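You operate a simulated robot arm through the tools that you are given. There is no shell and no other tool.

Carry out the task below with a simulated two-armed robot. There is one attempt and no reset: what you move stays moved.

Task
Fill the white pot about a third and carry it to the grey worktop.
Fine: cold tap; stand it on the grid under the spout; tap off, spout back over the end sink. Where these are worked on the way, their far stop is far enough and under half their travel is too little: spout.
Where things are to end (x, y in the base frame): white pot within 120 mm of [410, 620].

It is judged by the outcome, as a careful person would: the job done as asked, and still so three seconds after it is handed in. It fails if anything else is knocked over, pushed out of place, dropped, spilled or broken.

Robot
Two 7-joint arms with two-finger parallel grippers on one trunk, on a base that drives. Base frame: it is fixed to the floor where the robot stands at the start and does not move with it; the origin is under the middle of the robot, x ahead of it, y to its left, z up. Units: mm, degrees, N and s.
The left shoulder is at the start at [50, 165, 1180], the right one opposite. With the tool pointing down near the work surface each hand reaches from about 240 to 700 mm from the robot's upright axis, wherever it stands, measured 20 degrees to its own side. Places, roughly: cold tap [400, -600, 1100]; grey worktop [500, 800, 900]; heater dial [-400, -1000, 1300]; heater switch [-400, -1000, 1300]; hot tap [600, -500, 1100]; spout [400, -500, 1200]; stop valve [300, -700, 1000]. Payload 3.91 kg a hand.
The tool frame of a hand sits at the grasp point between the pads (the TCP): z along the fingers, y along the line on which they close. The tips reach 30 mm beyond it. The gripper opens to 110 mm. The fingers are 20 mm wide and 10 mm thick; the gripper's body (48 by 112 mm) begins 55 mm behind the TCP.
Orientation is that of the tool frame in the base frame, as a unit quaternion [x, y, z, w]. With the fingers straight down and closing along the base's y, the tool's x points along the base's -x, its y along +y and its z along -z.

Tools
- The arms move only by the tool move_arm. It takes "left_motion", "right_motion" or both (then of equal length, played together; a hand with none holds still); each is a list of rows, each an object of numbers (a shift or turn left out is 0, a gripper value left out holds the last): "ax", "ay", "az": the turn, a rotation vector about the tool's x, y, z in units of 90 degrees (1.0 is 90 degrees); "x", "y", "z": the shift along the tool's x, y, z in units of 400 mm (1.0 is 400 mm); "jaw": the opening in per cent of the stroke, from 0 (shut) to 100 (fully open). In form: [{"ax": .., "ay": .., "az": .., "x": .., "y": .., "z": .., "jaw": ..}, ...]. A call has 1 to 20 rows; each row is the pose to reach, as a shift and turn from the pose commanded when the call began, along the tool's axes at that moment. A call with a number of a shift or a turn outside -1 to 1 is refused whole. Rows are played at 5 a second. More than 50 mm and 8.6 degrees between two rows, or a gripper value outside its range, and nothing of the call is played. A pose out of reach is approached as far as the arm can. The call stops where the force on the tool passes 50 N (or 10 N more than at its start, if that is more) or the arm is blocked; 0.2 s more then pass. Each finger travels about 45 mm/s and halts on what it meets, pressing with about 23 N; the grip force reading is that of the motor and also rises with nothing between the fingers. The clock runs only during rows and for 0.2 s after the last one: add rows that repeat a pose to give the fingers time. The reply holds the time, the measured pose of the TCP, the force on the tool along the base axes, the opening and the grip force, in the units named above and with some noise, with the torque about the TCP (base axes, N m) and any sound that the robot's microphone picked up.
- Cameras (640 x 400 px; columns grow to the right, rows downward): "scene" is now at [119.1, -19.2, 1379.6]; the picture's right is [-0.19, -0.98, 0.00], its down [-0.26, 0.05, -0.96] and it looks along [0.95, -0.18, -0.26] (base axes); focal length 214 px, centre (320, 200). "left" rides on the left gripper at [72, -17, -103] in its tool frame; the picture's right is [0.23, 0.97, 0.00], its down [-0.76, 0.18, -0.62] and it looks along [-0.61, 0.14, 0.78] (tool axes); focal length 222 px, centre (320, 200). "right" rides on the right gripper at [72, 17, -103] in its tool frame; the picture's right is [-0.23, 0.97, 0.00], its down [-0.76, -0.18, -0.62] and it looks along [-0.61, -0.14, 0.78] (tool axes); focal length 222 px, centre (320, 200). There is no depth. A picture from a camera that has moved, and an enlarged one, comes with that camera's place and axes in the base frame and with its lens.
- capture(camera): a new picture of that camera. No time passes.
- lift_body(by): slides the trunk up (or, below 0, down) by that many mm; the arms and the scene camera ride with it, the base frame stays. It gives what a move gives, with no picture.
- steer(legs): drives the robot by 1 to 6 legs, each [ahead, left, turn to the left] in mm, mm and degrees, along the robot's own axes; the way and the turn of a leg run together, so that a leg with both is an arc; at most 1500 mm and 180 degrees a leg. The arms and the cameras ride along, it lands a little off, and it stops where it bumps. It gives what a move gives.
- head_to(pan, tilt): turns the head with the scene camera to pan (to the left, within 80 degrees either way) and tilt (down, from -29 to 69), counted from straight ahead of the robot. It gives what a move gives.
- inspect(camera, box): a new picture of the part [left, top, right, bottom] of that camera's present view, enlarged. No time passes.
- hand_in(): hands the job in; it is judged then, once.

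Places have to be worked out from the pictures, the camera data and where the tool is seen. Open the grippers and draw the arms clear of the work before you hand the job in, unless the task says otherwise.

The tools are called after "Emit:" by a JSON object that holds its "name" and its "arguments". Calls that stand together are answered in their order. move_arm: Moves the arms, as the interface text tells. Its arguments: {"type":"object","properties":{"left_motion":{"type":"array"},"right_motion":{"type":"array"}},"required":[]} The other tools are called the same way: lift_body (by) slides the trunk up or down; steer (legs) drives the base; head_to (pan, tilt) turns the head that bears the scene camera; capture (camera) takes a picture; inspect (camera, box) takes an enlarged picture of a part of a camera's view; hand_in () hands the job in.

At the start:

```text
time: 0.0
left_position: [352.5, -3.3, 1306.6]
left_orientation: [-0.001, 1.0, -0.001, 0.002]
left_force: [0.8, 0.0, 0.5]
left_torque: [0.0, 0.01, 0.01]
left_grip_width: 110.0
left_grip_force: 0.1
right_position: [234.1, -262.0, 1348.1]
right_orientation: [0.0, 1.0, 0.0, 0.0]
right_force: [0.0, -1.1, -0.9]
right_torque: [0.0, 0.01, 0.01]
right_grip_width: 109.9
right_grip_force: 0.0
trunk travel left (down, up): [-400.0, 103.0]
robot x, y, heading: [1.1, -4.1, 0.1]
head pan, tilt: [-11.0, 15.3]
```

scene: 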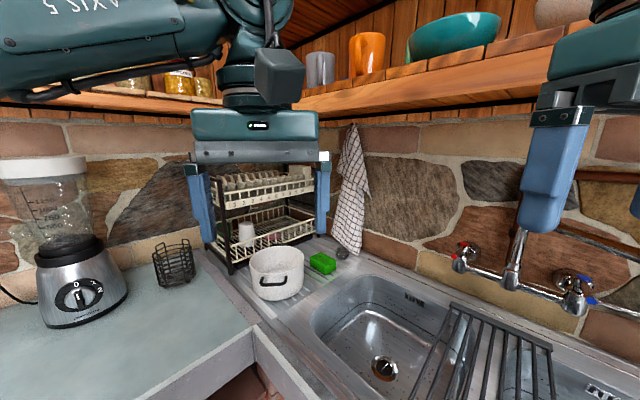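
right: 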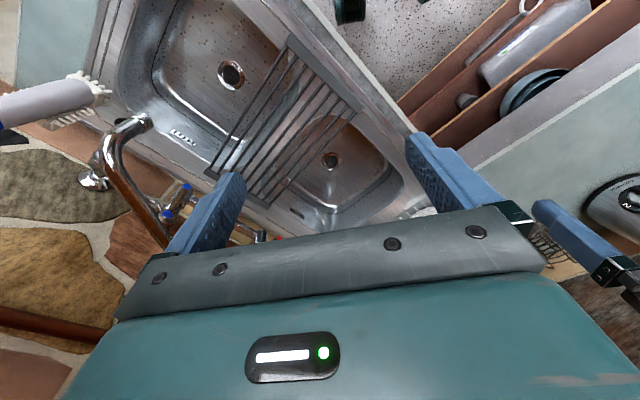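
left: 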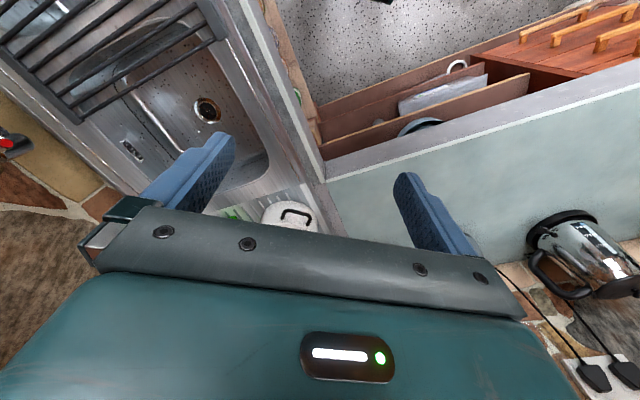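

I see the white pot on the drainer ahead, a two-bowl sink with a rack (grid) across it and a wall mixer to the right. I look around by turning the head to learn the layout.

Emit:
{"name": "head_to", "arguments": {"pan": -50, "tilt": 25}}

Emit:
{"name": "capture", "arguments": {"camera": "scene"}}

Emit:
{"name": "head_to", "arguments": {"pan": 50, "tilt": 25}}

Emit:
{"name": "capture", "arguments": {"camera": "scene"}}

Emit:
{"name": "head_to", "arguments": {"pan": -80, "tilt": 25}}

Emit:
{"name": "capture", "arguments": {"camera": "scene"}}

```text
time: 1.1
left_position: [351.8, -2.9, 1306.1]
left_orientation: [-0.001, 1.0, -0.001, 0.001]
left_force: [-0.1, -0.1, 0.6]
left_torque: [0.0, 0.01, -0.02]
left_grip_width: 109.8
left_grip_force: 0.0
right_position: [234.7, -263.0, 1347.3]
right_orientation: [0.0, 1.0, 0.0, 0.0]
right_force: [0.2, 0.1, 0.0]
right_torque: [0.03, 0.02, 0.01]
right_grip_width: 110.1
right_grip_force: 0.0
trunk travel left (down, up): [-400.0, 103.0]
robot x, y, heading: [-3.5, 1.1, 0.1]
head pan, tilt: [-50.0, 25.0]
```

```text
taken
camera scene: at [86.7, -71.8, 1363.9], right [-0.77, -0.64, 0.0], down [-0.27, 0.32, -0.91], along [0.58, -0.69, -0.42], focal length 214 px, centre (320, 200)
```

scene: 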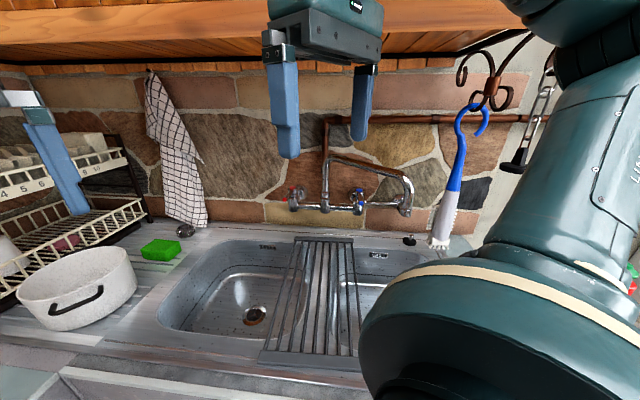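

```text
time: 2.8
left_position: [351.7, -2.2, 1306.2]
left_orientation: [0.0, 1.0, 0.0, 0.001]
left_force: [-0.4, 0.1, 0.0]
left_torque: [0.01, 0.02, 0.0]
left_grip_width: 110.1
left_grip_force: 0.0
right_position: [235.3, -261.9, 1346.7]
right_orientation: [0.0, 1.0, 0.0, 0.0]
right_force: [0.0, 0.6, -0.6]
right_torque: [-0.01, 0.01, 0.0]
right_grip_width: 109.7
right_grip_force: 0.0
trunk travel left (down, up): [-400.0, 103.0]
robot x, y, heading: [2.0, -0.2, -0.1]
head pan, tilt: [50.0, 25.0]
```

```text
taken
camera scene: at [86.7, 69.2, 1363.9], right [0.77, -0.64, 0.0], down [-0.27, -0.32, -0.91], along [0.58, 0.69, -0.42], focal length 214 px, centre (320, 200)
```

scene: 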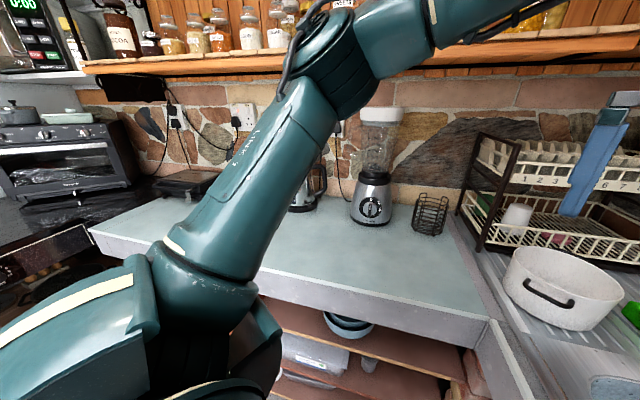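

```text
time: 4.9
left_position: [352.6, -3.0, 1306.4]
left_orientation: [-0.001, 1.0, -0.001, 0.001]
left_force: [1.0, -0.2, 0.4]
left_torque: [0.01, 0.03, 0.0]
left_grip_width: 110.0
left_grip_force: 0.0
right_position: [235.8, -262.4, 1346.7]
right_orientation: [0.0, 1.0, 0.0, 0.0]
right_force: [-0.3, 1.0, 0.0]
right_torque: [-0.05, 0.02, 0.0]
right_grip_width: 110.2
right_grip_force: 0.0
trunk travel left (down, up): [-400.0, 103.0]
robot x, y, heading: [-0.2, 2.4, 0.1]
head pan, tilt: [-80.0, 25.0]
```

```text
taken
camera scene: at [43.5, -92.0, 1363.9], right [-0.98, -0.17, 0.0], down [-0.07, 0.42, -0.91], along [0.16, -0.89, -0.42], focal length 214 px, centre (320, 200)
```

scene: 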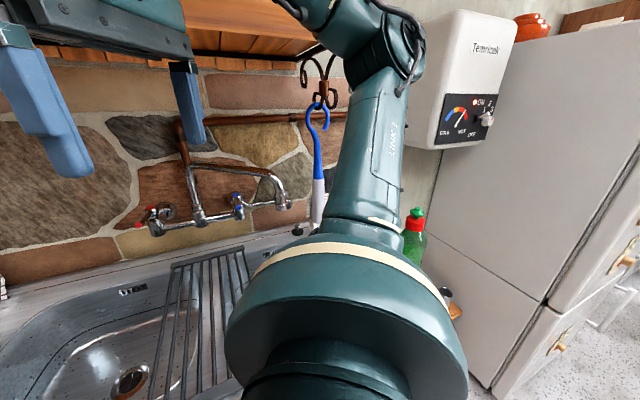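

The pot is roughly at (770, 0) on the drainer; the mixer is on the wall with the spout swung to the right. I enlarge the tap area for detail.

Emit:
{"name": "inspect", "arguments": {"camera": "scene", "box": [100, 80, 340, 230]}}

Emit:
{"name": "inspect", "arguments": {"camera": "right", "box": [60, 60, 380, 260]}}

Emit:
{"name": "head_to", "arguments": {"pan": -50, "tilt": 25}}

Emit:
{"name": "inspect", "arguments": {"camera": "scene", "box": [240, 110, 480, 260]}}

Emit:
{"name": "inspect", "arguments": {"camera": "scene", "box": [0, 200, 240, 350]}}

```text
2.67 times, centred on (220, 155) of scene
camera zoom: at [43.5, -92.0, 1363.9], right [-0.98, -0.17, 0.0], down [-0.07, 0.42, -0.91], along [0.16, -0.89, -0.42], focal length 572 px, centre (587, 320)
```

zoom: 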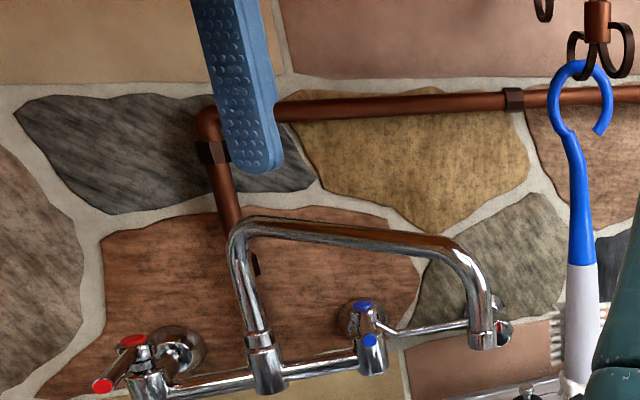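

```text
2.00 times, centred on (220, 160) of right
camera zoom: at [161.8, -245.2, 1449.6], right [0.23, 0.97, 0.0], down [0.76, -0.18, 0.62], along [0.61, -0.14, -0.78], focal length 444 px, centre (520, 280)
```

zoom: 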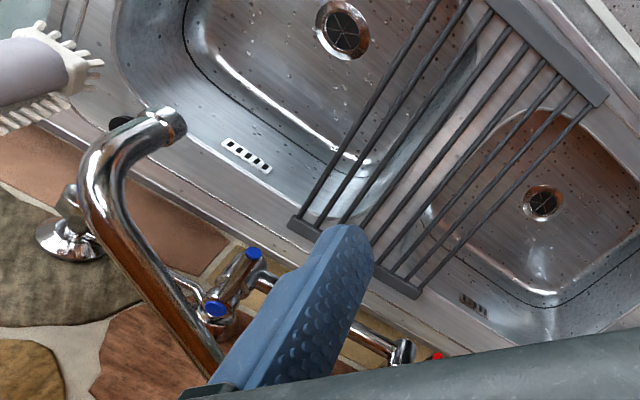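

```text
time: 5.9
left_position: [353.5, -2.3, 1305.5]
left_orientation: [-0.001, 1.0, 0.0, 0.001]
left_force: [-0.6, 0.5, 0.5]
left_torque: [0.01, 0.02, -0.02]
left_grip_width: 109.8
left_grip_force: 0.1
right_position: [234.3, -262.1, 1347.1]
right_orientation: [0.0, 1.0, 0.0, 0.0]
right_force: [-0.1, 0.3, -0.5]
right_torque: [0.01, -0.01, -0.02]
right_grip_width: 110.0
right_grip_force: 0.0
trunk travel left (down, up): [-400.0, 103.0]
robot x, y, heading: [2.1, 0.4, 0.0]
head pan, tilt: [-50.0, 25.0]
```

```text
2.67 times, centred on (360, 185) of scene
camera zoom: at [86.6, -71.9, 1363.9], right [-0.77, -0.64, 0.0], down [-0.27, 0.32, -0.91], along [0.58, -0.69, -0.42], focal length 572 px, centre (213, 240)
```

zoom: 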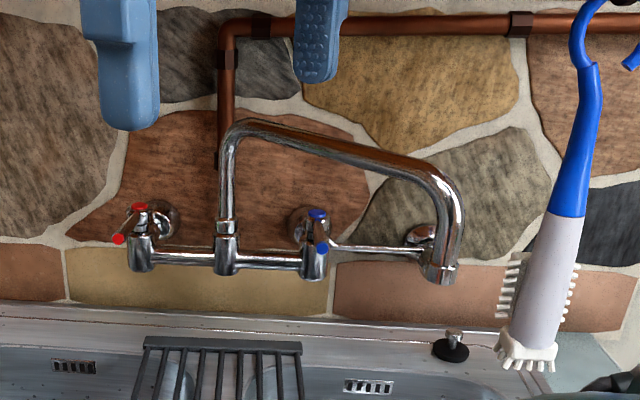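

```text
2.67 times, centred on (120, 275) of scene
camera zoom: at [86.6, -71.9, 1363.9], right [-0.77, -0.64, 0.0], down [-0.27, 0.32, -0.91], along [0.58, -0.69, -0.42], focal length 572 px, centre (853, 0)
```

zoom: 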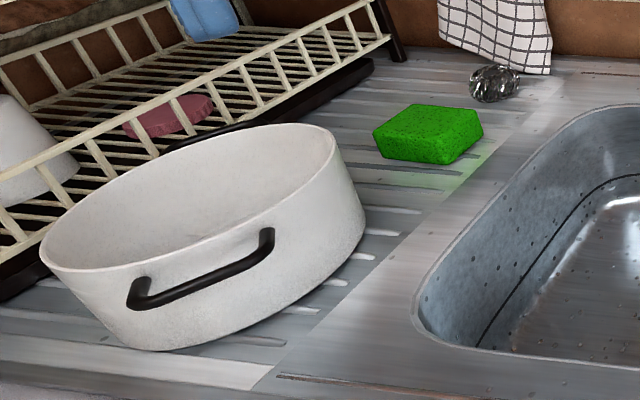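

Cold cap triangulates to about (387,-617,1112), grid centre (377,-407,908), nozzle about (210,-507,1135), and the inner counter corner about (623,73). Next I look at the pot from several cameras for its size, centre and handle directions.

Emit:
{"name": "head_to", "arguments": {"pan": -5, "tilt": 35}}

Emit:
{"name": "inspect", "arguments": {"camera": "scene", "box": [200, 110, 440, 260]}}

Emit:
{"name": "inspect", "arguments": {"camera": "left", "box": [180, 130, 420, 280]}}

Emit:
{"name": "capture", "arguments": {"camera": "scene"}}

```text
time: 7.0
left_position: [353.1, -2.9, 1306.0]
left_orientation: [-0.001, 1.0, 0.0, 0.0]
left_force: [-0.2, 0.1, -0.6]
left_torque: [0.01, -0.02, -0.02]
left_grip_width: 110.0
left_grip_force: 0.0
right_position: [236.0, -261.4, 1346.9]
right_orientation: [-0.001, 1.0, 0.0, 0.0]
right_force: [0.4, -0.3, 0.3]
right_torque: [0.0, -0.06, -0.02]
right_grip_width: 109.8
right_grip_force: 0.1
trunk travel left (down, up): [-400.0, 103.0]
robot x, y, heading: [1.8, -2.0, -0.2]
head pan, tilt: [-5.0, 35.0]
```

```text
2.67 times, centred on (320, 185) of scene
camera zoom: at [115.1, -9.1, 1348.2], right [-0.09, -1.0, 0.0], down [-0.57, 0.05, -0.82], along [0.82, -0.07, -0.57], focal length 572 px, centre (320, 240)
```

zoom: 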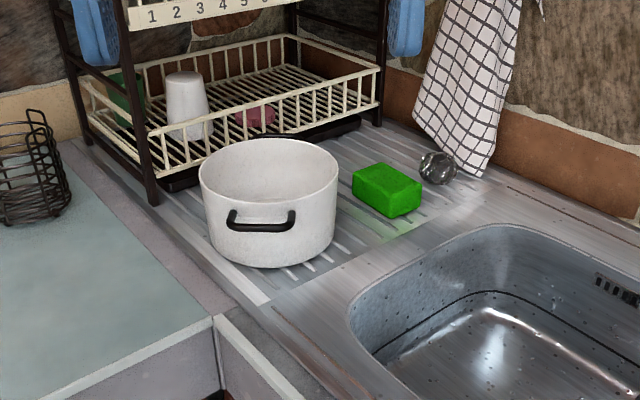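

```text
2.67 times, centred on (300, 205) of left
camera zoom: at [280.4, -20.4, 1409.1], right [-0.23, 0.97, 0.0], down [0.76, 0.18, 0.62], along [0.61, 0.14, -0.78], focal length 592 px, centre (373, 187)
```

zoom: 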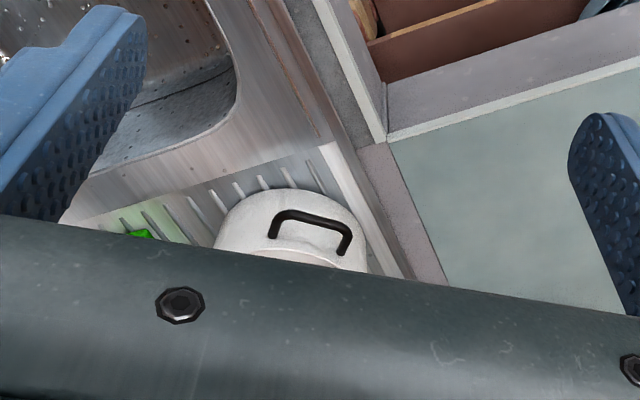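

```text
taken
camera scene: at [115.1, -9.1, 1348.2], right [-0.09, -1.0, 0.0], down [-0.57, 0.05, -0.82], along [0.82, -0.07, -0.57], focal length 214 px, centre (320, 200)
```

scene: 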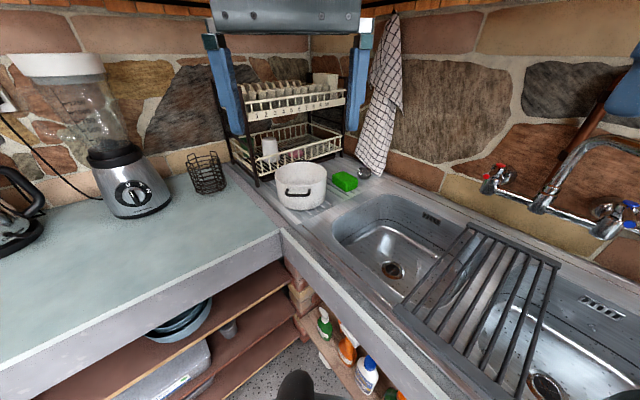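

The pot centre is about (768,2), rim radius about 90, rim z about 1000, handles towards/away from the robot, so I can hold the rim at its left and right sides with both hands. I drive to about (158,123) heading -11, keeping clear of both counter fronts.

Emit:
{"name": "steer", "arguments": {"legs": [[158, 123, 0], [0, 0, -11]]}}

Emit:
{"name": "head_to", "arguments": {"pan": 0, "tilt": 40}}

Emit:
{"name": "capture", "arguments": {"camera": "scene"}}

Emit:
{"name": "capture", "arguments": {"camera": "right"}}

```text
time: 9.4
left_position: [501.4, 53.5, 1306.5]
left_orientation: [0.094, 0.996, -0.001, 0.001]
left_force: [-0.6, -0.3, -0.2]
left_torque: [0.0, 0.0, 0.01]
left_grip_width: 110.2
left_grip_force: 0.1
right_position: [338.3, -179.9, 1346.4]
right_orientation: [0.096, 0.995, 0.0, 0.001]
right_force: [0.4, -0.1, -0.3]
right_torque: [0.0, -0.04, 0.0]
right_grip_width: 109.9
right_grip_force: 0.2
trunk travel left (down, up): [-400.0, 103.0]
robot x, y, heading: [154.3, 122.7, -11.1]
head pan, tilt: [-5.0, 35.0]
```

```text
time: 10.1
left_position: [502.1, 53.4, 1307.3]
left_orientation: [0.095, 0.995, -0.001, 0.0]
left_force: [0.2, -0.7, 0.2]
left_torque: [0.0, 0.01, 0.0]
left_grip_width: 109.9
left_grip_force: 0.1
right_position: [337.6, -179.8, 1347.7]
right_orientation: [0.097, 0.995, 0.0, 0.0]
right_force: [0.1, -0.3, 0.0]
right_torque: [-0.03, 0.0, -0.03]
right_grip_width: 110.0
right_grip_force: 0.2
trunk travel left (down, up): [-400.0, 103.0]
robot x, y, heading: [155.5, 124.4, -11.1]
head pan, tilt: [0.0, 40.0]
```

```text
taken
camera scene: at [266.6, 100.1, 1340.6], right [-0.19, -0.98, 0.0], down [-0.63, 0.12, -0.77], along [0.75, -0.15, -0.64], focal length 214 px, centre (320, 200)
```

scene: 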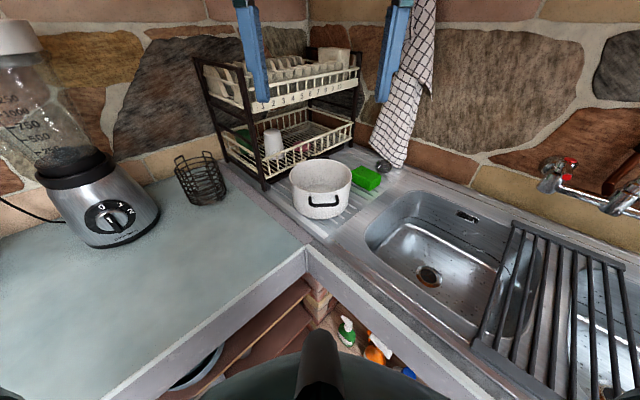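

```text
taken
camera right: at [268.2, -148.5, 1449.6], right [0.41, 0.91, 0.0], down [0.71, -0.32, 0.62], along [0.57, -0.25, -0.78], focal length 222 px, centre (320, 200)
```

right: 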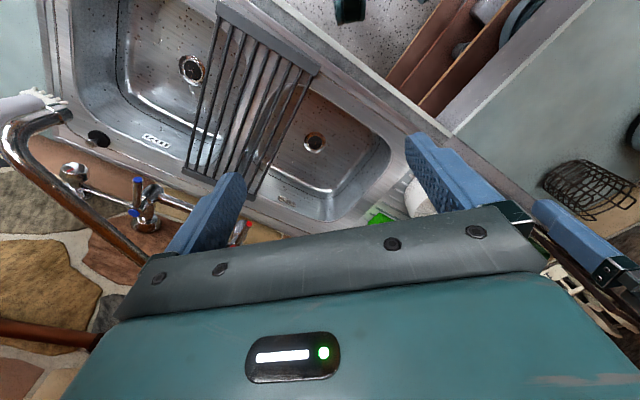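

The robot is at (155,123) heading -11. I zoom on the pot from here to refine its position with a second baseline.

Emit:
{"name": "inspect", "arguments": {"camera": "scene", "box": [240, 130, 400, 230]}}

```text
4.00 times, centred on (320, 180) of scene
camera zoom: at [266.6, 100.1, 1340.6], right [-0.19, -0.98, 0.0], down [-0.63, 0.12, -0.77], along [0.75, -0.15, -0.64], focal length 858 px, centre (320, 280)
```

zoom: 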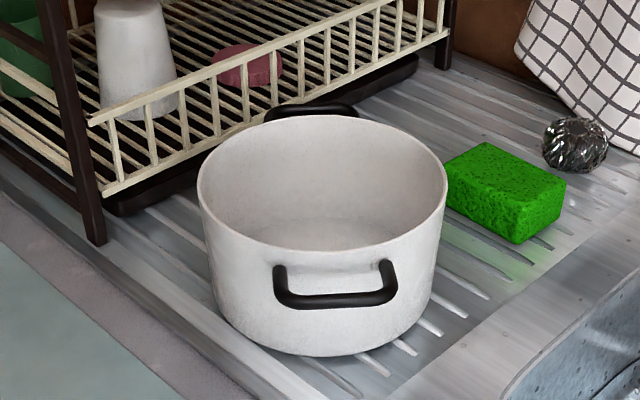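

The two views agree: rim centre (765,-1,1004), rim diameter 177. I bring both hands, jaws at 70 %, to 105 mm above their rim grip places.

Emit:
{"name": "move_arm", "arguments": {"left_motion": [{"x": -0.056, "y": 0.018, "z": 0.041, "jaw": 70}, {"x": -0.112, "y": 0.035, "z": 0.082}, {"x": -0.168, "y": 0.053, "z": 0.123}, {"x": -0.223, "y": 0.071, "z": 0.164}, {"x": -0.279, "y": 0.089, "z": 0.205}, {"x": -0.335, "y": 0.106, "z": 0.246}, {"x": -0.391, "y": 0.124, "z": 0.287}, {"x": -0.447, "y": 0.142, "z": 0.328}, {"x": -0.503, "y": 0.159, "z": 0.369}, {"x": -0.558, "y": 0.177, "z": 0.41}, {"x": -0.614, "y": 0.195, "z": 0.451}, {"x": -0.67, "y": 0.2125, "z": 0.4925}, {"x": -0.67, "y": 0.2125, "z": 0.4925}], "right_motion": [{"x": -0.08, "y": 0.035, "z": 0.049, "jaw": 70}, {"x": -0.16, "y": 0.071, "z": 0.099}, {"x": -0.24, "y": 0.106, "z": 0.148}, {"x": -0.32, "y": 0.142, "z": 0.198}, {"x": -0.4, "y": 0.177, "z": 0.247}, {"x": -0.48, "y": 0.213, "z": 0.296}, {"x": -0.56, "y": 0.248, "z": 0.346}, {"x": -0.64, "y": 0.283, "z": 0.395}, {"x": -0.72, "y": 0.319, "z": 0.444}, {"x": -0.8, "y": 0.354, "z": 0.494}, {"x": -0.88, "y": 0.39, "z": 0.543}, {"x": -0.96, "y": 0.425, "z": 0.5925}, {"x": -0.96, "y": 0.425, "z": 0.5925}]}}

Emit:
{"name": "capture", "arguments": {"camera": "scene"}}

Emit:
{"name": "capture", "arguments": {"camera": "left"}}

Emit:
{"name": "capture", "arguments": {"camera": "right"}}

```text
time: 12.9
left_position: [782.1, 85.2, 1111.4]
left_orientation: [0.096, 0.995, -0.001, 0.0]
left_force: [0.0, 0.5, 0.5]
left_torque: [0.03, 0.0, 0.01]
left_grip_width: 77.1
left_grip_force: 0.1
right_position: [633.5, -152.2, 1108.9]
right_orientation: [0.096, 0.995, 0.0, 0.001]
right_force: [-0.2, 0.7, -0.4]
right_torque: [-0.01, 0.0, 0.01]
right_grip_width: 76.6
right_grip_force: 0.0
right hand out of reach, approached as far as the arm can: row 8, 9, 10, 11, 12, 13
trunk travel left (down, up): [-400.0, 103.0]
robot x, y, heading: [156.4, 123.2, -10.9]
head pan, tilt: [0.0, 40.0]
```

```text
taken
camera scene: at [266.4, 100.4, 1340.6], right [-0.19, -0.98, 0.0], down [-0.63, 0.12, -0.77], along [0.75, -0.15, -0.64], focal length 214 px, centre (320, 200)
```

scene: 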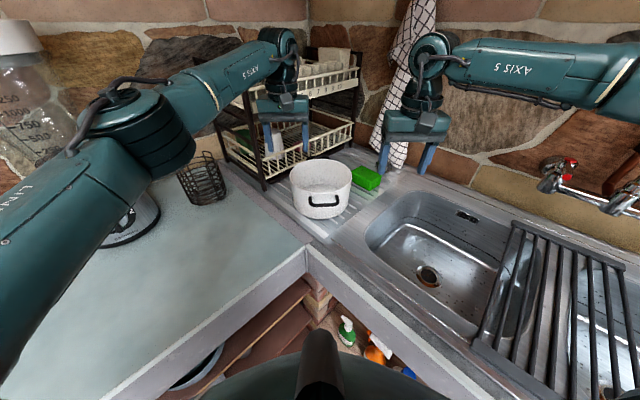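

```text
taken
camera left: at [707.6, 81.4, 1213.4], right [-0.04, 1.0, 0.0], down [0.78, 0.03, 0.62], along [0.62, 0.02, -0.78], focal length 222 px, centre (320, 200)
```

left: 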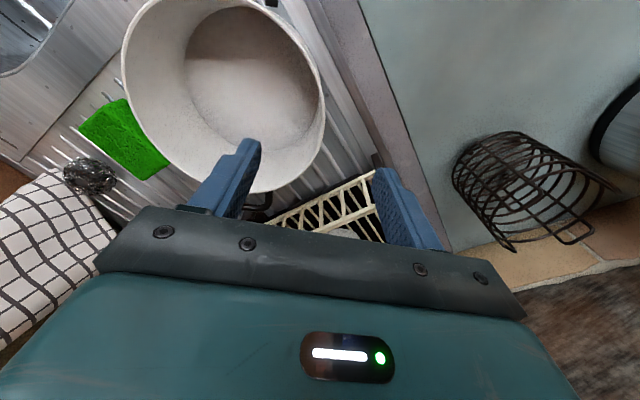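

```text
taken
camera right: at [563.8, -122.0, 1211.1], right [0.41, 0.91, 0.0], down [0.71, -0.32, 0.62], along [0.57, -0.25, -0.78], focal length 222 px, centre (320, 200)
```

right: 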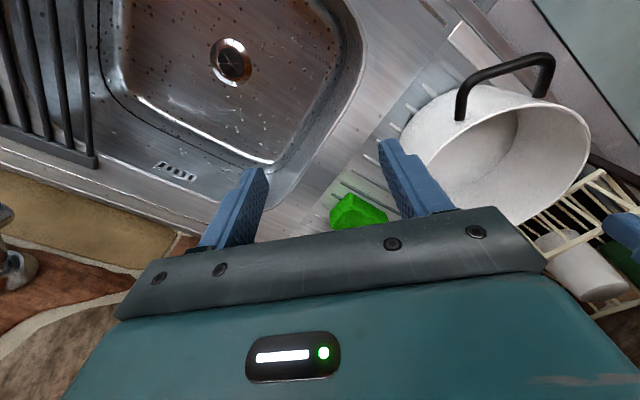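

The left hand is above its rim place; the right one stalled at (633,-152), short of reach in this posture. I test what the right hand does on a small forward shift from here.

Emit:
{"name": "move_arm", "arguments": {"right_motion": [{"x": 0.0}, {"x": 0.0}]}}

Emit:
{"name": "head_to", "arguments": {"pan": 0, "tilt": 69}}

Emit:
{"name": "capture", "arguments": {"camera": "scene"}}

```text
time: 13.5
left_position: [781.6, 85.1, 1110.6]
left_orientation: [0.095, 0.995, -0.001, 0.002]
left_force: [0.1, -0.1, -0.3]
left_torque: [0.0, 0.01, 0.0]
left_grip_width: 76.9
left_grip_force: 0.3
right_position: [632.3, -152.0, 1108.8]
right_orientation: [0.096, 0.995, 0.0, 0.0]
right_force: [0.9, -1.0, 0.1]
right_torque: [0.02, -0.02, -0.03]
right_grip_width: 77.0
right_grip_force: 0.1
trunk travel left (down, up): [-400.0, 103.0]
robot x, y, heading: [155.9, 127.2, -11.0]
head pan, tilt: [0.0, 40.0]
```

```text
time: 14.4
left_position: [782.3, 84.8, 1110.0]
left_orientation: [0.094, 0.996, -0.002, 0.001]
left_force: [-0.4, 0.3, 0.9]
left_torque: [0.0, -0.02, 0.0]
left_grip_width: 77.0
left_grip_force: 0.1
right_position: [632.8, -152.7, 1107.3]
right_orientation: [0.096, 0.995, 0.001, 0.001]
right_force: [0.3, -0.3, -0.7]
right_torque: [0.01, -0.02, 0.02]
right_grip_width: 76.9
right_grip_force: 0.0
trunk travel left (down, up): [-400.0, 103.0]
robot x, y, heading: [154.1, 123.1, -10.9]
head pan, tilt: [0.0, 68.8]
```

```text
taken
camera scene: at [238.1, 105.7, 1304.5], right [-0.19, -0.98, 0.0], down [-0.91, 0.18, -0.36], along [0.36, -0.07, -0.93], focal length 214 px, centre (320, 200)
```

scene: 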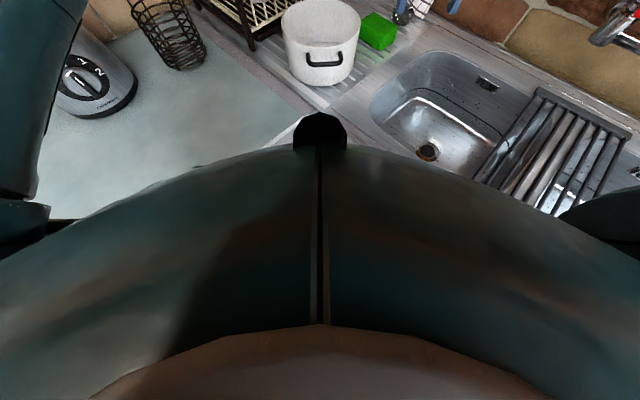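

The commanded pose follows the reached one. I try the right hand straight ahead first and then inward in small rows to see which direction is limited.

Emit:
{"name": "move_arm", "arguments": {"right_motion": [{"x": -0.08}, {"x": -0.16}, {"x": -0.25}, {"x": -0.25, "y": 0.1}, {"x": -0.25, "y": 0.2}]}}

```text
time: 15.6
left_position: [782.6, 85.0, 1111.1]
left_orientation: [0.095, 0.996, -0.001, 0.001]
left_force: [-0.6, -0.1, 0.7]
left_torque: [0.02, -0.01, 0.03]
left_grip_width: 77.0
left_grip_force: 0.1
right_position: [639.9, -162.9, 1102.2]
right_orientation: [0.095, 0.995, 0.001, 0.001]
right_force: [-0.3, 0.9, 0.1]
right_torque: [-0.02, 0.02, -0.02]
right_grip_width: 76.7
right_grip_force: 0.0
right hand out of reach, approached as far as the arm can: row 1, 2, 3, 4, 5
trunk travel left (down, up): [-400.0, 103.0]
robot x, y, heading: [158.4, 123.0, -10.9]
head pan, tilt: [0.0, 68.8]
```

The right arm is held by its posture, not by distance. I draw it back and inward in front of the body, where the left began, and then re-approach.

Emit:
{"name": "move_arm", "arguments": {"right_motion": [{"x": 0.054, "y": 0.04, "z": -0.067}, {"x": 0.107, "y": 0.08, "z": -0.134}, {"x": 0.161, "y": 0.12, "z": -0.201}, {"x": 0.214, "y": 0.16, "z": -0.269}, {"x": 0.268, "y": 0.2, "z": -0.336}, {"x": 0.321, "y": 0.24, "z": -0.403}, {"x": 0.375, "y": 0.28, "z": -0.47}, {"x": 0.375, "y": 0.28, "z": -0.47}]}}

Emit:
{"name": "head_to", "arguments": {"pan": 0, "tilt": 30}}

Emit:
{"name": "capture", "arguments": {"camera": "scene"}}

```text
time: 17.4
left_position: [781.5, 84.8, 1111.0]
left_orientation: [0.095, 0.995, 0.0, 0.0]
left_force: [-0.4, -0.2, -0.6]
left_torque: [-0.02, -0.03, 0.04]
left_grip_width: 77.3
left_grip_force: 0.1
right_position: [491.5, -72.7, 1280.3]
right_orientation: [0.097, 0.995, 0.0, -0.001]
right_force: [-0.1, -0.5, 0.2]
right_torque: [0.0, 0.02, 0.04]
right_grip_width: 77.0
right_grip_force: 0.0
right hand out of reach, approached as far as the arm can: row 3, 4, 5, 6, 7, 8
trunk travel left (down, up): [-400.0, 103.0]
robot x, y, heading: [155.4, 122.8, -11.0]
head pan, tilt: [0.0, 68.8]
```

```text
time: 18.5
left_position: [781.6, 85.1, 1111.4]
left_orientation: [0.095, 0.996, -0.001, 0.001]
left_force: [0.6, 0.0, 0.1]
left_torque: [0.01, 0.01, 0.02]
left_grip_width: 77.0
left_grip_force: 0.0
right_position: [491.8, -72.1, 1280.4]
right_orientation: [0.096, 0.995, 0.0, -0.001]
right_force: [-0.2, 0.1, -0.2]
right_torque: [0.0, 0.0, -0.03]
right_grip_width: 76.8
right_grip_force: 0.0
trunk travel left (down, up): [-400.0, 103.0]
robot x, y, heading: [156.5, 121.0, -11.2]
head pan, tilt: [0.0, 30.0]
```

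```text
taken
camera scene: at [272.0, 99.1, 1355.9], right [-0.19, -0.98, 0.0], down [-0.49, 0.1, -0.87], along [0.85, -0.17, -0.5], focal length 214 px, centre (320, 200)
```

scene: 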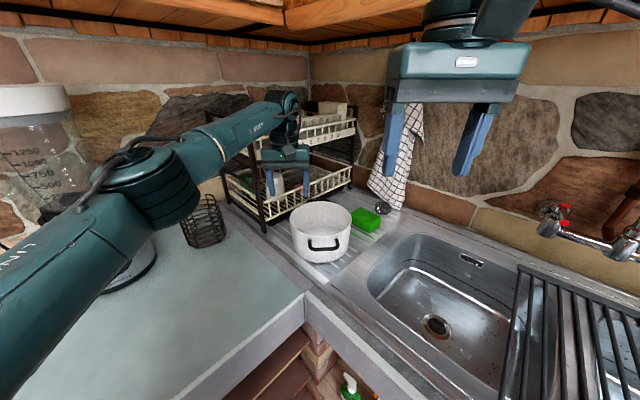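

The right hand is limited inward here as well; I look at how its arm lies to understand its posture.

Emit:
{"name": "head_to", "arguments": {"pan": -45, "tilt": 5}}

Emit:
{"name": "capture", "arguments": {"camera": "scene"}}

Emit:
{"name": "capture", "arguments": {"camera": "left"}}

```text
time: 19.6
left_position: [781.4, 85.6, 1111.7]
left_orientation: [0.095, 0.995, -0.001, 0.001]
left_force: [-0.3, -1.1, -0.2]
left_torque: [0.01, 0.01, 0.01]
left_grip_width: 77.0
left_grip_force: 0.0
right_position: [491.1, -72.8, 1280.2]
right_orientation: [0.096, 0.995, 0.0, 0.0]
right_force: [-0.7, -0.5, -0.6]
right_torque: [0.01, 0.01, 0.0]
right_grip_width: 77.0
right_grip_force: 0.1
trunk travel left (down, up): [-400.0, 103.0]
robot x, y, heading: [157.1, 122.0, -11.3]
head pan, tilt: [-45.0, 5.0]
```

```text
taken
camera scene: at [234.6, 40.3, 1396.3], right [-0.83, -0.56, 0.0], down [-0.05, 0.07, -1.0], along [0.56, -0.83, -0.09], focal length 214 px, centre (320, 200)
```

scene: 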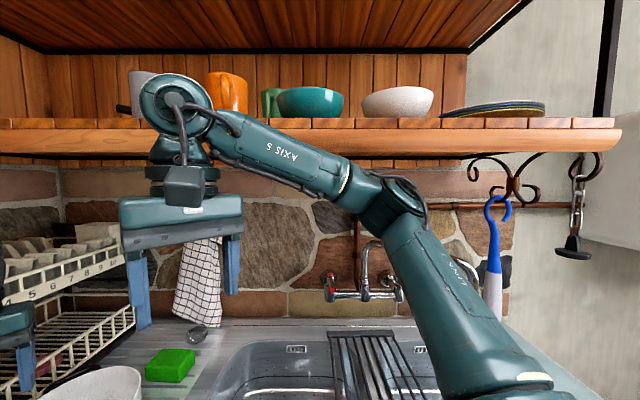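

```text
taken
camera left: at [707.6, 81.1, 1213.6], right [-0.04, 1.0, 0.0], down [0.78, 0.03, 0.62], along [0.62, 0.02, -0.78], focal length 222 px, centre (320, 200)
```

left: 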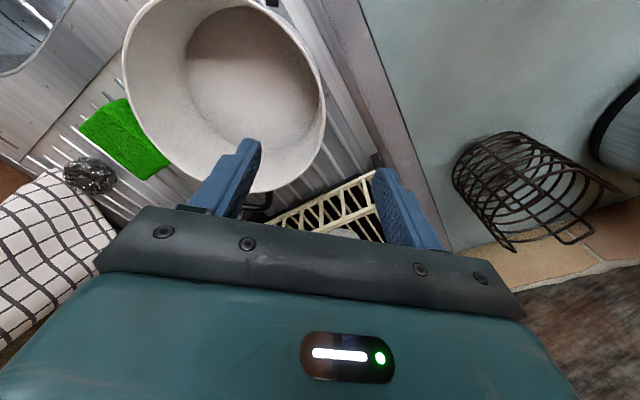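

The right elbow lies out to the side with the forearm pointing inward. I take the hand lower (over the empty left bowl) and then approach the rim from low down, where reach should be larger.

Emit:
{"name": "move_arm", "arguments": {"right_motion": [{"x": -0.02, "y": -0.037, "z": 0.096}, {"x": -0.04, "y": -0.074, "z": 0.193}, {"x": -0.06, "y": -0.111, "z": 0.289}, {"x": -0.08, "y": -0.149, "z": 0.386}, {"x": -0.1, "y": -0.186, "z": 0.482}, {"x": -0.12, "y": -0.223, "z": 0.579}, {"x": -0.14, "y": -0.26, "z": 0.65}, {"x": -0.14, "y": -0.26, "z": 0.65}]}}

Emit:
{"name": "move_arm", "arguments": {"right_motion": [{"x": -0.08, "y": 0.03}, {"x": -0.16, "y": 0.06}, {"x": -0.24, "y": 0.09}, {"x": -0.24, "y": 0.09}]}}

Emit:
{"name": "capture", "arguments": {"camera": "scene"}}

```text
time: 21.4
left_position: [782.5, 84.1, 1110.7]
left_orientation: [0.095, 0.995, 0.0, 0.0]
left_force: [0.4, -0.8, 0.0]
left_torque: [-0.03, 0.01, 0.0]
left_grip_width: 76.8
left_grip_force: 0.1
right_position: [525.8, -183.7, 1019.0]
right_orientation: [0.096, 0.995, 0.0, 0.0]
right_force: [-0.6, -0.3, 0.7]
right_torque: [-0.01, 0.0, -0.02]
right_grip_width: 76.9
right_grip_force: 0.1
trunk travel left (down, up): [-400.0, 103.0]
robot x, y, heading: [156.2, 125.0, -11.0]
head pan, tilt: [-45.0, 5.0]
```

```text
time: 22.4
left_position: [781.7, 85.0, 1111.6]
left_orientation: [0.095, 0.996, 0.0, 0.001]
left_force: [0.1, -1.0, 1.0]
left_torque: [-0.01, -0.02, 0.01]
left_grip_width: 76.9
left_grip_force: 0.0
right_position: [626.2, -168.7, 1018.4]
right_orientation: [0.096, 0.995, 0.0, 0.0]
right_force: [0.0, -0.2, -0.2]
right_torque: [0.02, 0.02, -0.04]
right_grip_width: 76.8
right_grip_force: 0.1
trunk travel left (down, up): [-400.0, 103.0]
robot x, y, heading: [155.5, 122.0, -11.0]
head pan, tilt: [-45.0, 5.0]
```

```text
taken
camera scene: at [234.0, 40.3, 1396.4], right [-0.83, -0.56, 0.0], down [-0.05, 0.07, -1.0], along [0.56, -0.83, -0.09], focal length 214 px, centre (320, 200)
```

scene: 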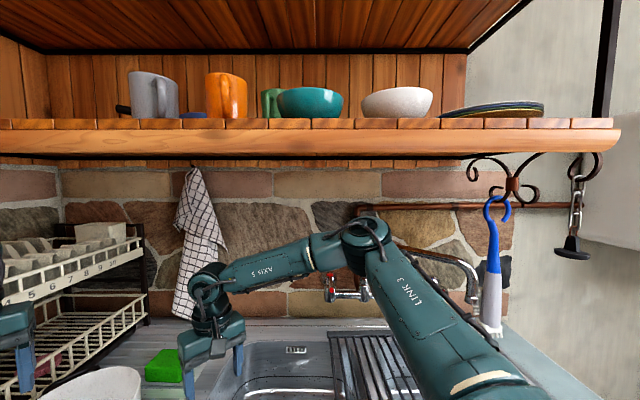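

Lower down the arm moves freely. I continue ahead to the pot's distance, then rise to 1055 and move inward over the rim.

Emit:
{"name": "move_arm", "arguments": {"right_motion": [{"x": -0.09}, {"x": -0.18}, {"x": -0.26}, {"x": -0.26, "y": 0.05, "z": -0.05}, {"x": -0.26, "y": 0.1, "z": -0.1}, {"x": -0.26, "y": 0.18, "z": -0.1}, {"x": -0.26, "y": 0.26, "z": -0.1}, {"x": -0.26, "y": 0.26, "z": -0.1}]}}

Emit:
{"name": "head_to", "arguments": {"pan": 0, "tilt": 40}}

Emit:
{"name": "capture", "arguments": {"camera": "scene"}}

Emit:
{"name": "capture", "arguments": {"camera": "right"}}

```text
time: 24.2
left_position: [781.6, 84.9, 1111.1]
left_orientation: [0.095, 0.995, -0.001, 0.002]
left_force: [-0.1, 0.1, -0.1]
left_torque: [-0.03, 0.02, 0.01]
left_grip_width: 76.9
left_grip_force: 0.1
right_position: [635.7, -157.9, 1071.1]
right_orientation: [0.096, 0.995, 0.0, 0.0]
right_force: [-0.2, 0.2, 0.4]
right_torque: [0.02, 0.0, 0.01]
right_grip_width: 76.9
right_grip_force: 0.0
right hand out of reach, approached as far as the arm can: row 1, 2, 3, 4, 5, 6, 7, 8
trunk travel left (down, up): [-400.0, 103.0]
robot x, y, heading: [157.0, 123.1, -10.8]
head pan, tilt: [-45.0, 5.0]
```

```text
time: 25.3
left_position: [782.1, 84.7, 1109.4]
left_orientation: [0.095, 0.996, -0.001, 0.001]
left_force: [0.3, 0.7, -1.0]
left_torque: [0.02, 0.02, -0.01]
left_grip_width: 77.1
left_grip_force: 0.1
right_position: [635.2, -158.3, 1070.2]
right_orientation: [0.095, 0.995, 0.002, 0.0]
right_force: [-0.7, 0.5, 0.2]
right_torque: [0.0, 0.04, -0.01]
right_grip_width: 77.2
right_grip_force: 0.1
trunk travel left (down, up): [-400.0, 103.0]
robot x, y, heading: [156.4, 123.4, -10.9]
head pan, tilt: [0.0, 40.0]
```

```text
taken
camera scene: at [266.6, 100.1, 1340.7], right [-0.19, -0.98, 0.0], down [-0.63, 0.12, -0.77], along [0.75, -0.15, -0.64], focal length 214 px, centre (320, 200)
```

scene: 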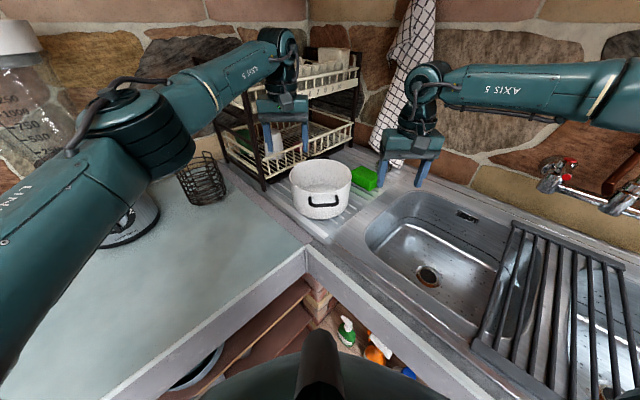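

```text
taken
camera right: at [566.9, -128.0, 1172.8], right [0.41, 0.91, 0.0], down [0.71, -0.32, 0.62], along [0.57, -0.25, -0.78], focal length 222 px, centre (320, 200)
```

right: 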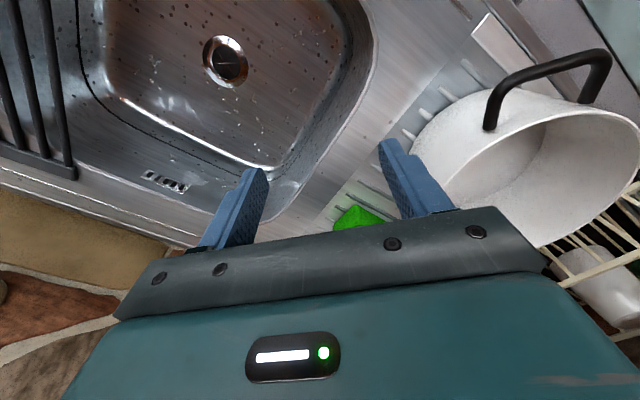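

The right hand stalls near fwd 530 / lateral -185 at all heights, so probably a wrist joint is at its stop. I test by yawing the right tool anticlockwise about 32° and then moving ahead and inward.

Emit:
{"name": "move_arm", "arguments": {"right_motion": [{"az": -0.09}, {"az": -0.18}, {"az": -0.27}, {"az": -0.36}, {"az": -0.36, "x": -0.1}, {"az": -0.36, "x": -0.2}, {"az": -0.36, "x": -0.2, "y": 0.1}, {"az": -0.36, "x": -0.2, "y": 0.2}]}}

```text
time: 27.1
left_position: [782.5, 85.0, 1111.7]
left_orientation: [0.096, 0.995, 0.0, 0.001]
left_force: [-0.4, 0.1, 0.9]
left_torque: [-0.01, 0.01, -0.05]
left_grip_width: 77.2
left_grip_force: 0.1
right_position: [640.6, -166.9, 1076.2]
right_orientation: [-0.186, 0.983, 0.0, 0.0]
right_force: [-0.6, 0.3, 0.2]
right_torque: [-0.02, -0.03, 0.01]
right_grip_width: 77.0
right_grip_force: 0.0
right hand out of reach, approached as far as the arm can: row 5, 6, 7, 8
trunk travel left (down, up): [-400.0, 103.0]
robot x, y, heading: [156.7, 124.0, -11.1]
head pan, tilt: [0.0, 40.0]
```

Yaw is not the limit. I look at the whole right arm again to judge its joints.

Emit:
{"name": "head_to", "arguments": {"pan": -40, "tilt": 30}}

Emit:
{"name": "capture", "arguments": {"camera": "scene"}}

Emit:
{"name": "head_to", "arguments": {"pan": -75, "tilt": 30}}

Emit:
{"name": "capture", "arguments": {"camera": "scene"}}

Emit:
{"name": "head_to", "arguments": {"pan": 60, "tilt": 30}}

Emit:
{"name": "capture", "arguments": {"camera": "scene"}}

```text
time: 28.2
left_position: [781.2, 85.1, 1111.3]
left_orientation: [0.094, 0.996, 0.0, 0.0]
left_force: [0.1, -1.5, 0.5]
left_torque: [-0.01, -0.01, 0.01]
left_grip_width: 77.1
left_grip_force: 0.1
right_position: [641.4, -166.8, 1076.7]
right_orientation: [-0.186, 0.982, 0.0, 0.001]
right_force: [-0.6, -0.5, -0.2]
right_torque: [0.03, -0.02, 0.0]
right_grip_width: 77.4
right_grip_force: 0.0
trunk travel left (down, up): [-400.0, 103.0]
robot x, y, heading: [154.7, 122.0, -10.9]
head pan, tilt: [-40.0, 30.0]
```

```text
taken
camera scene: at [240.1, 46.1, 1355.9], right [-0.78, -0.63, 0.0], down [-0.32, 0.39, -0.87], along [0.55, -0.67, -0.5], focal length 214 px, centre (320, 200)
```

scene: 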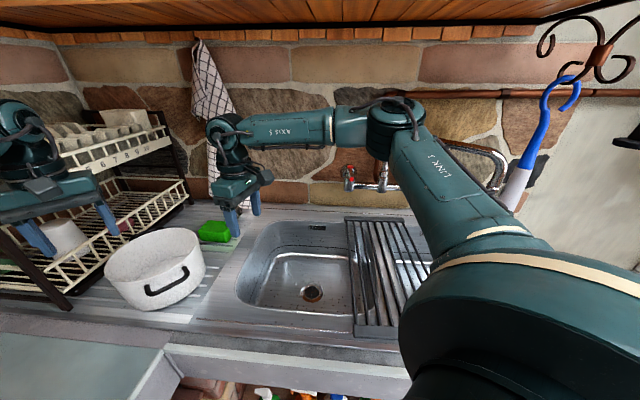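

```text
time: 29.2
left_position: [780.6, 85.9, 1109.9]
left_orientation: [0.095, 0.995, 0.0, 0.002]
left_force: [0.3, 0.1, 1.0]
left_torque: [0.01, 0.02, -0.01]
left_grip_width: 77.2
left_grip_force: 0.1
right_position: [641.2, -166.7, 1076.2]
right_orientation: [-0.185, 0.983, 0.0, 0.001]
right_force: [0.4, -0.8, -0.7]
right_torque: [0.01, -0.01, -0.03]
right_grip_width: 76.8
right_grip_force: 0.1
trunk travel left (down, up): [-400.0, 103.0]
robot x, y, heading: [155.8, 121.9, -11.3]
head pan, tilt: [-75.0, 30.0]
```

```text
taken
camera scene: at [189.5, 26.2, 1356.0], right [-1.0, -0.07, 0.0], down [-0.04, 0.5, -0.87], along [0.06, -0.86, -0.5], focal length 214 px, centre (320, 200)
```

scene: 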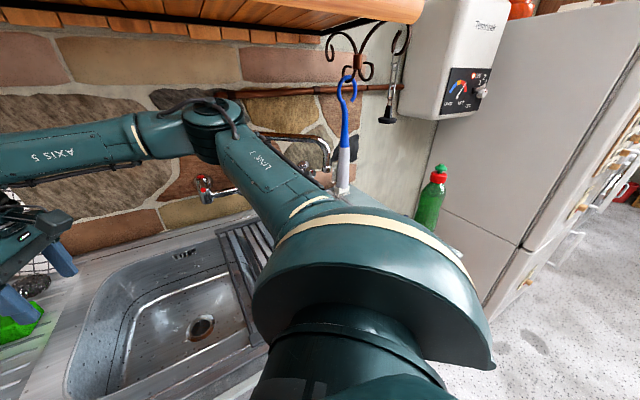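

```text
time: 31.4
left_position: [782.1, 84.5, 1111.0]
left_orientation: [0.095, 0.995, 0.0, 0.001]
left_force: [0.0, 0.2, 0.8]
left_torque: [-0.03, -0.02, 0.04]
left_grip_width: 76.8
left_grip_force: 0.1
right_position: [642.3, -167.0, 1076.3]
right_orientation: [-0.185, 0.983, 0.0, 0.001]
right_force: [0.8, 0.7, -0.8]
right_torque: [-0.02, -0.01, -0.01]
right_grip_width: 76.9
right_grip_force: 0.1
trunk travel left (down, up): [-400.0, 103.0]
robot x, y, heading: [155.5, 119.2, -11.2]
head pan, tilt: [60.0, 30.0]
```

```text
taken
camera scene: at [242.6, 184.6, 1356.0], right [0.75, -0.66, 0.0], down [-0.33, -0.38, -0.87], along [0.57, 0.65, -0.5], focal length 214 px, centre (320, 200)
```

scene: 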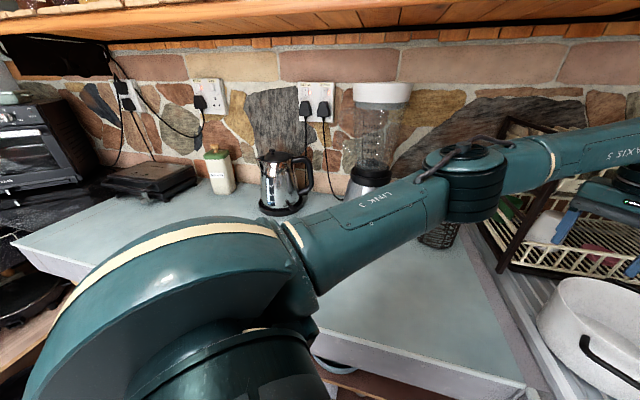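

The right shoulder link is turned outward (about 55° right) while the left one points ahead. I swing the right hand outward first, extend, and then come inward with the arm straighter.

Emit:
{"name": "move_arm", "arguments": {"right_motion": [{"az": 0.09, "x": 0.037, "y": -0.058}, {"az": 0.18, "x": 0.074, "y": -0.116}, {"az": 0.27, "x": 0.111, "y": -0.174}, {"az": 0.36, "x": 0.1475, "y": -0.232}, {"az": 0.36, "x": 0.084, "y": -0.272}, {"az": 0.36, "x": 0.021, "y": -0.312}, {"az": 0.36, "x": -0.0425, "y": -0.3525}, {"az": 0.36, "x": -0.0425, "y": -0.3525}]}}

```text
time: 33.2
left_position: [782.8, 84.1, 1111.1]
left_orientation: [0.095, 0.995, -0.001, 0.001]
left_force: [0.2, -0.1, 0.0]
left_torque: [-0.01, -0.03, 0.0]
left_grip_width: 77.0
left_grip_force: 0.1
right_position: [677.2, -292.9, 1076.0]
right_orientation: [0.097, 0.995, 0.0, 0.0]
right_force: [0.2, -0.6, 0.2]
right_torque: [0.01, -0.01, 0.01]
right_grip_width: 77.1
right_grip_force: 0.0
right hand out of reach, approached as far as the arm can: row 7, 8
trunk travel left (down, up): [-400.0, 103.0]
robot x, y, heading: [156.6, 123.9, -10.8]
head pan, tilt: [60.0, 30.0]
```

The right hand does extend to 667 mm when kept some 27° to its own side, so I will hold the pot to the robot's right. I draw both hands back, move 40 mm ahead and turn 21° left so that the pot lies right of the centreline.

Emit:
{"name": "move_arm", "arguments": {"left_motion": [{"x": 0.072, "y": -0.06, "z": -0.016}, {"x": 0.143, "y": -0.119, "z": -0.032}, {"x": 0.215, "y": -0.179, "z": -0.049}, {"x": 0.287, "y": -0.238, "z": -0.065}, {"x": 0.358, "y": -0.298, "z": -0.081}, {"x": 0.43, "y": -0.3575, "z": -0.0975}, {"x": 0.43, "y": -0.3575, "z": -0.0975}], "right_motion": [{"x": 0.059, "y": 0.003, "z": -0.031}, {"x": 0.117, "y": 0.007, "z": -0.062}, {"x": 0.176, "y": 0.01, "z": -0.093}, {"x": 0.235, "y": 0.013, "z": -0.123}, {"x": 0.294, "y": 0.017, "z": -0.154}, {"x": 0.3525, "y": 0.02, "z": -0.185}, {"x": 0.3525, "y": 0.02, "z": -0.185}]}}

Emit:
{"name": "steer", "arguments": {"legs": [[40, 0, 0], [0, 0, 21]]}}

Emit:
{"name": "head_to", "arguments": {"pan": -21, "tilt": 40}}

Emit:
{"name": "capture", "arguments": {"camera": "scene"}}

Emit:
{"name": "inspect", "arguments": {"camera": "scene", "box": [240, 110, 400, 210]}}

```text
time: 34.8
left_position: [586.3, -19.8, 1150.4]
left_orientation: [0.096, 0.995, 0.0, 0.0]
left_force: [-0.1, 0.1, -0.5]
left_torque: [0.0, 0.0, 0.0]
left_grip_width: 77.0
left_grip_force: 0.0
right_position: [539.0, -257.4, 1150.2]
right_orientation: [0.097, 0.995, 0.0, 0.0]
right_force: [-0.3, 0.2, -0.7]
right_torque: [-0.01, 0.0, 0.02]
right_grip_width: 77.1
right_grip_force: 0.0
trunk travel left (down, up): [-400.0, 103.0]
robot x, y, heading: [158.9, 121.6, -11.1]
head pan, tilt: [60.0, 30.0]
```

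```text
time: 36.8
left_position: [648.6, 133.3, 1151.1]
left_orientation: [-0.086, 0.996, -0.001, 0.0]
left_force: [0.9, -0.1, 0.9]
left_torque: [0.0, 0.03, 0.01]
left_grip_width: 76.7
left_grip_force: 0.1
right_position: [688.7, -103.9, 1151.9]
right_orientation: [-0.086, 0.996, 0.0, 0.0]
right_force: [0.4, 0.3, 0.3]
right_torque: [-0.03, 0.03, -0.03]
right_grip_width: 77.0
right_grip_force: 0.1
trunk travel left (down, up): [-400.0, 103.0]
robot x, y, heading: [193.7, 113.4, 9.7]
head pan, tilt: [60.0, 30.0]
```

```text
time: 38.3
left_position: [648.9, 134.0, 1151.6]
left_orientation: [-0.086, 0.996, -0.002, 0.001]
left_force: [-0.3, 0.2, 0.3]
left_torque: [-0.01, -0.03, 0.03]
left_grip_width: 77.1
left_grip_force: 0.1
right_position: [688.8, -106.0, 1150.8]
right_orientation: [-0.085, 0.996, -0.001, 0.0]
right_force: [0.0, 1.2, -0.4]
right_torque: [-0.01, -0.02, -0.02]
right_grip_width: 77.2
right_grip_force: 0.1
trunk travel left (down, up): [-400.0, 103.0]
robot x, y, heading: [195.5, 117.1, 9.9]
head pan, tilt: [-21.0, 40.0]
```

```text
taken
camera scene: at [306.2, 102.6, 1340.6], right [-0.2, -0.98, 0.0], down [-0.63, 0.13, -0.77], along [0.75, -0.15, -0.64], focal length 214 px, centre (320, 200)
```

scene: 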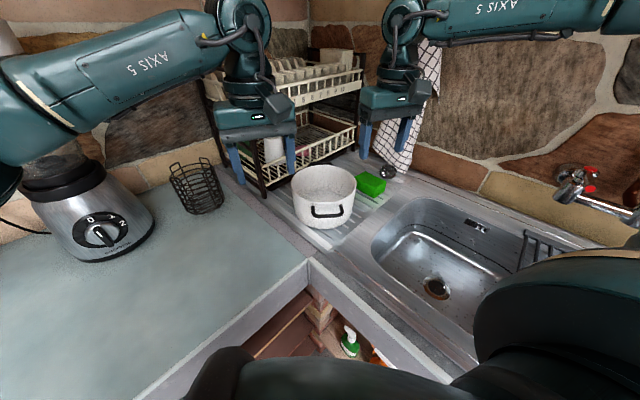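

```text
4.00 times, centred on (320, 160) of scene
camera zoom: at [306.2, 102.6, 1340.6], right [-0.2, -0.98, 0.0], down [-0.63, 0.13, -0.77], along [0.75, -0.15, -0.64], focal length 858 px, centre (320, 360)
```

zoom: 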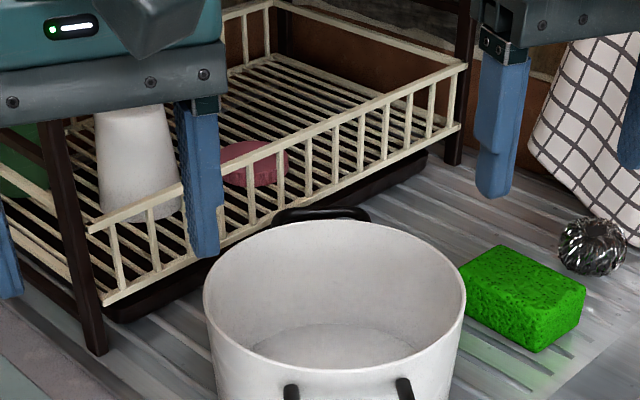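

Pot now lies at fwd 542, lateral -212. I bring both hands above the rim sides at z 1060.

Emit:
{"name": "move_arm", "arguments": {"left_motion": [{"x": -0.057, "y": -0.04, "z": 0.056}, {"x": -0.115, "y": -0.08, "z": 0.112}, {"x": -0.172, "y": -0.121, "z": 0.169}, {"x": -0.229, "y": -0.161, "z": 0.225}, {"x": -0.229, "y": -0.161, "z": 0.225}], "right_motion": [{"x": -0.058, "y": 0.0, "z": 0.056}, {"x": -0.116, "y": 0.001, "z": 0.112}, {"x": -0.174, "y": 0.002, "z": 0.169}, {"x": -0.2325, "y": 0.0025, "z": 0.225}, {"x": -0.2325, "y": 0.0025, "z": 0.225}]}}

Emit:
{"name": "inspect", "arguments": {"camera": "scene", "box": [220, 90, 460, 240]}}

Emit:
{"name": "capture", "arguments": {"camera": "left"}}

Emit:
{"name": "capture", "arguments": {"camera": "right"}}

```text
time: 39.5
left_position: [748.1, 86.2, 1059.6]
left_orientation: [-0.084, 0.996, 0.0, 0.001]
left_force: [0.2, 0.2, 0.5]
left_torque: [0.05, -0.01, -0.03]
left_grip_width: 76.8
left_grip_force: 0.1
right_position: [780.6, -88.3, 1062.5]
right_orientation: [-0.084, 0.996, 0.0, 0.001]
right_force: [-0.2, 0.3, -0.4]
right_torque: [0.0, -0.05, -0.02]
right_grip_width: 76.9
right_grip_force: 0.0
trunk travel left (down, up): [-400.0, 103.0]
robot x, y, heading: [193.2, 116.0, 9.6]
head pan, tilt: [-21.0, 40.0]
```

```text
2.67 times, centred on (340, 165) of scene
camera zoom: at [305.8, 102.9, 1340.7], right [-0.2, -0.98, 0.0], down [-0.63, 0.13, -0.77], along [0.75, -0.15, -0.64], focal length 572 px, centre (267, 293)
```

zoom: 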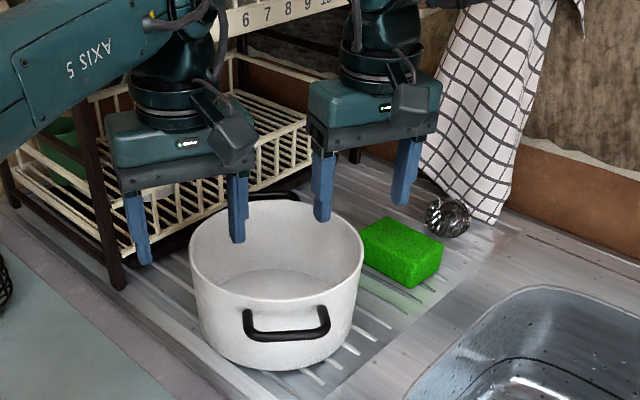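

```text
taken
camera left: at [678.7, 57.5, 1162.3], right [-0.39, 0.92, 0.0], down [0.72, 0.3, 0.62], along [0.58, 0.24, -0.78], focal length 222 px, centre (320, 200)
```

left: 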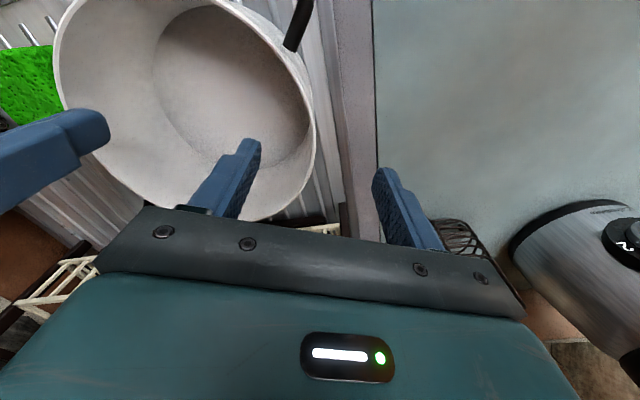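

```text
taken
camera right: at [704.6, -83.3, 1163.9], right [0.06, 1.0, 0.0], down [0.78, -0.05, 0.62], along [0.62, -0.04, -0.78], focal length 222 px, centre (320, 200)
```

right: 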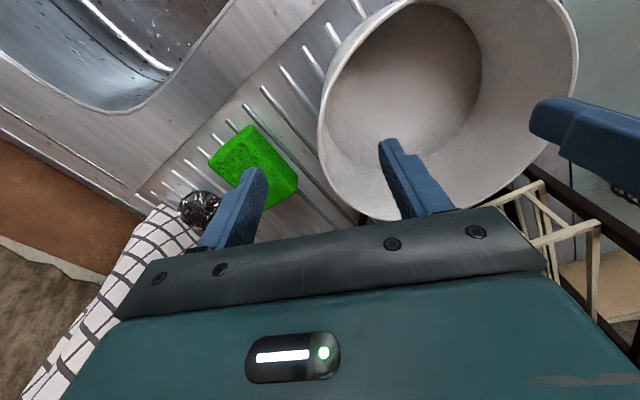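

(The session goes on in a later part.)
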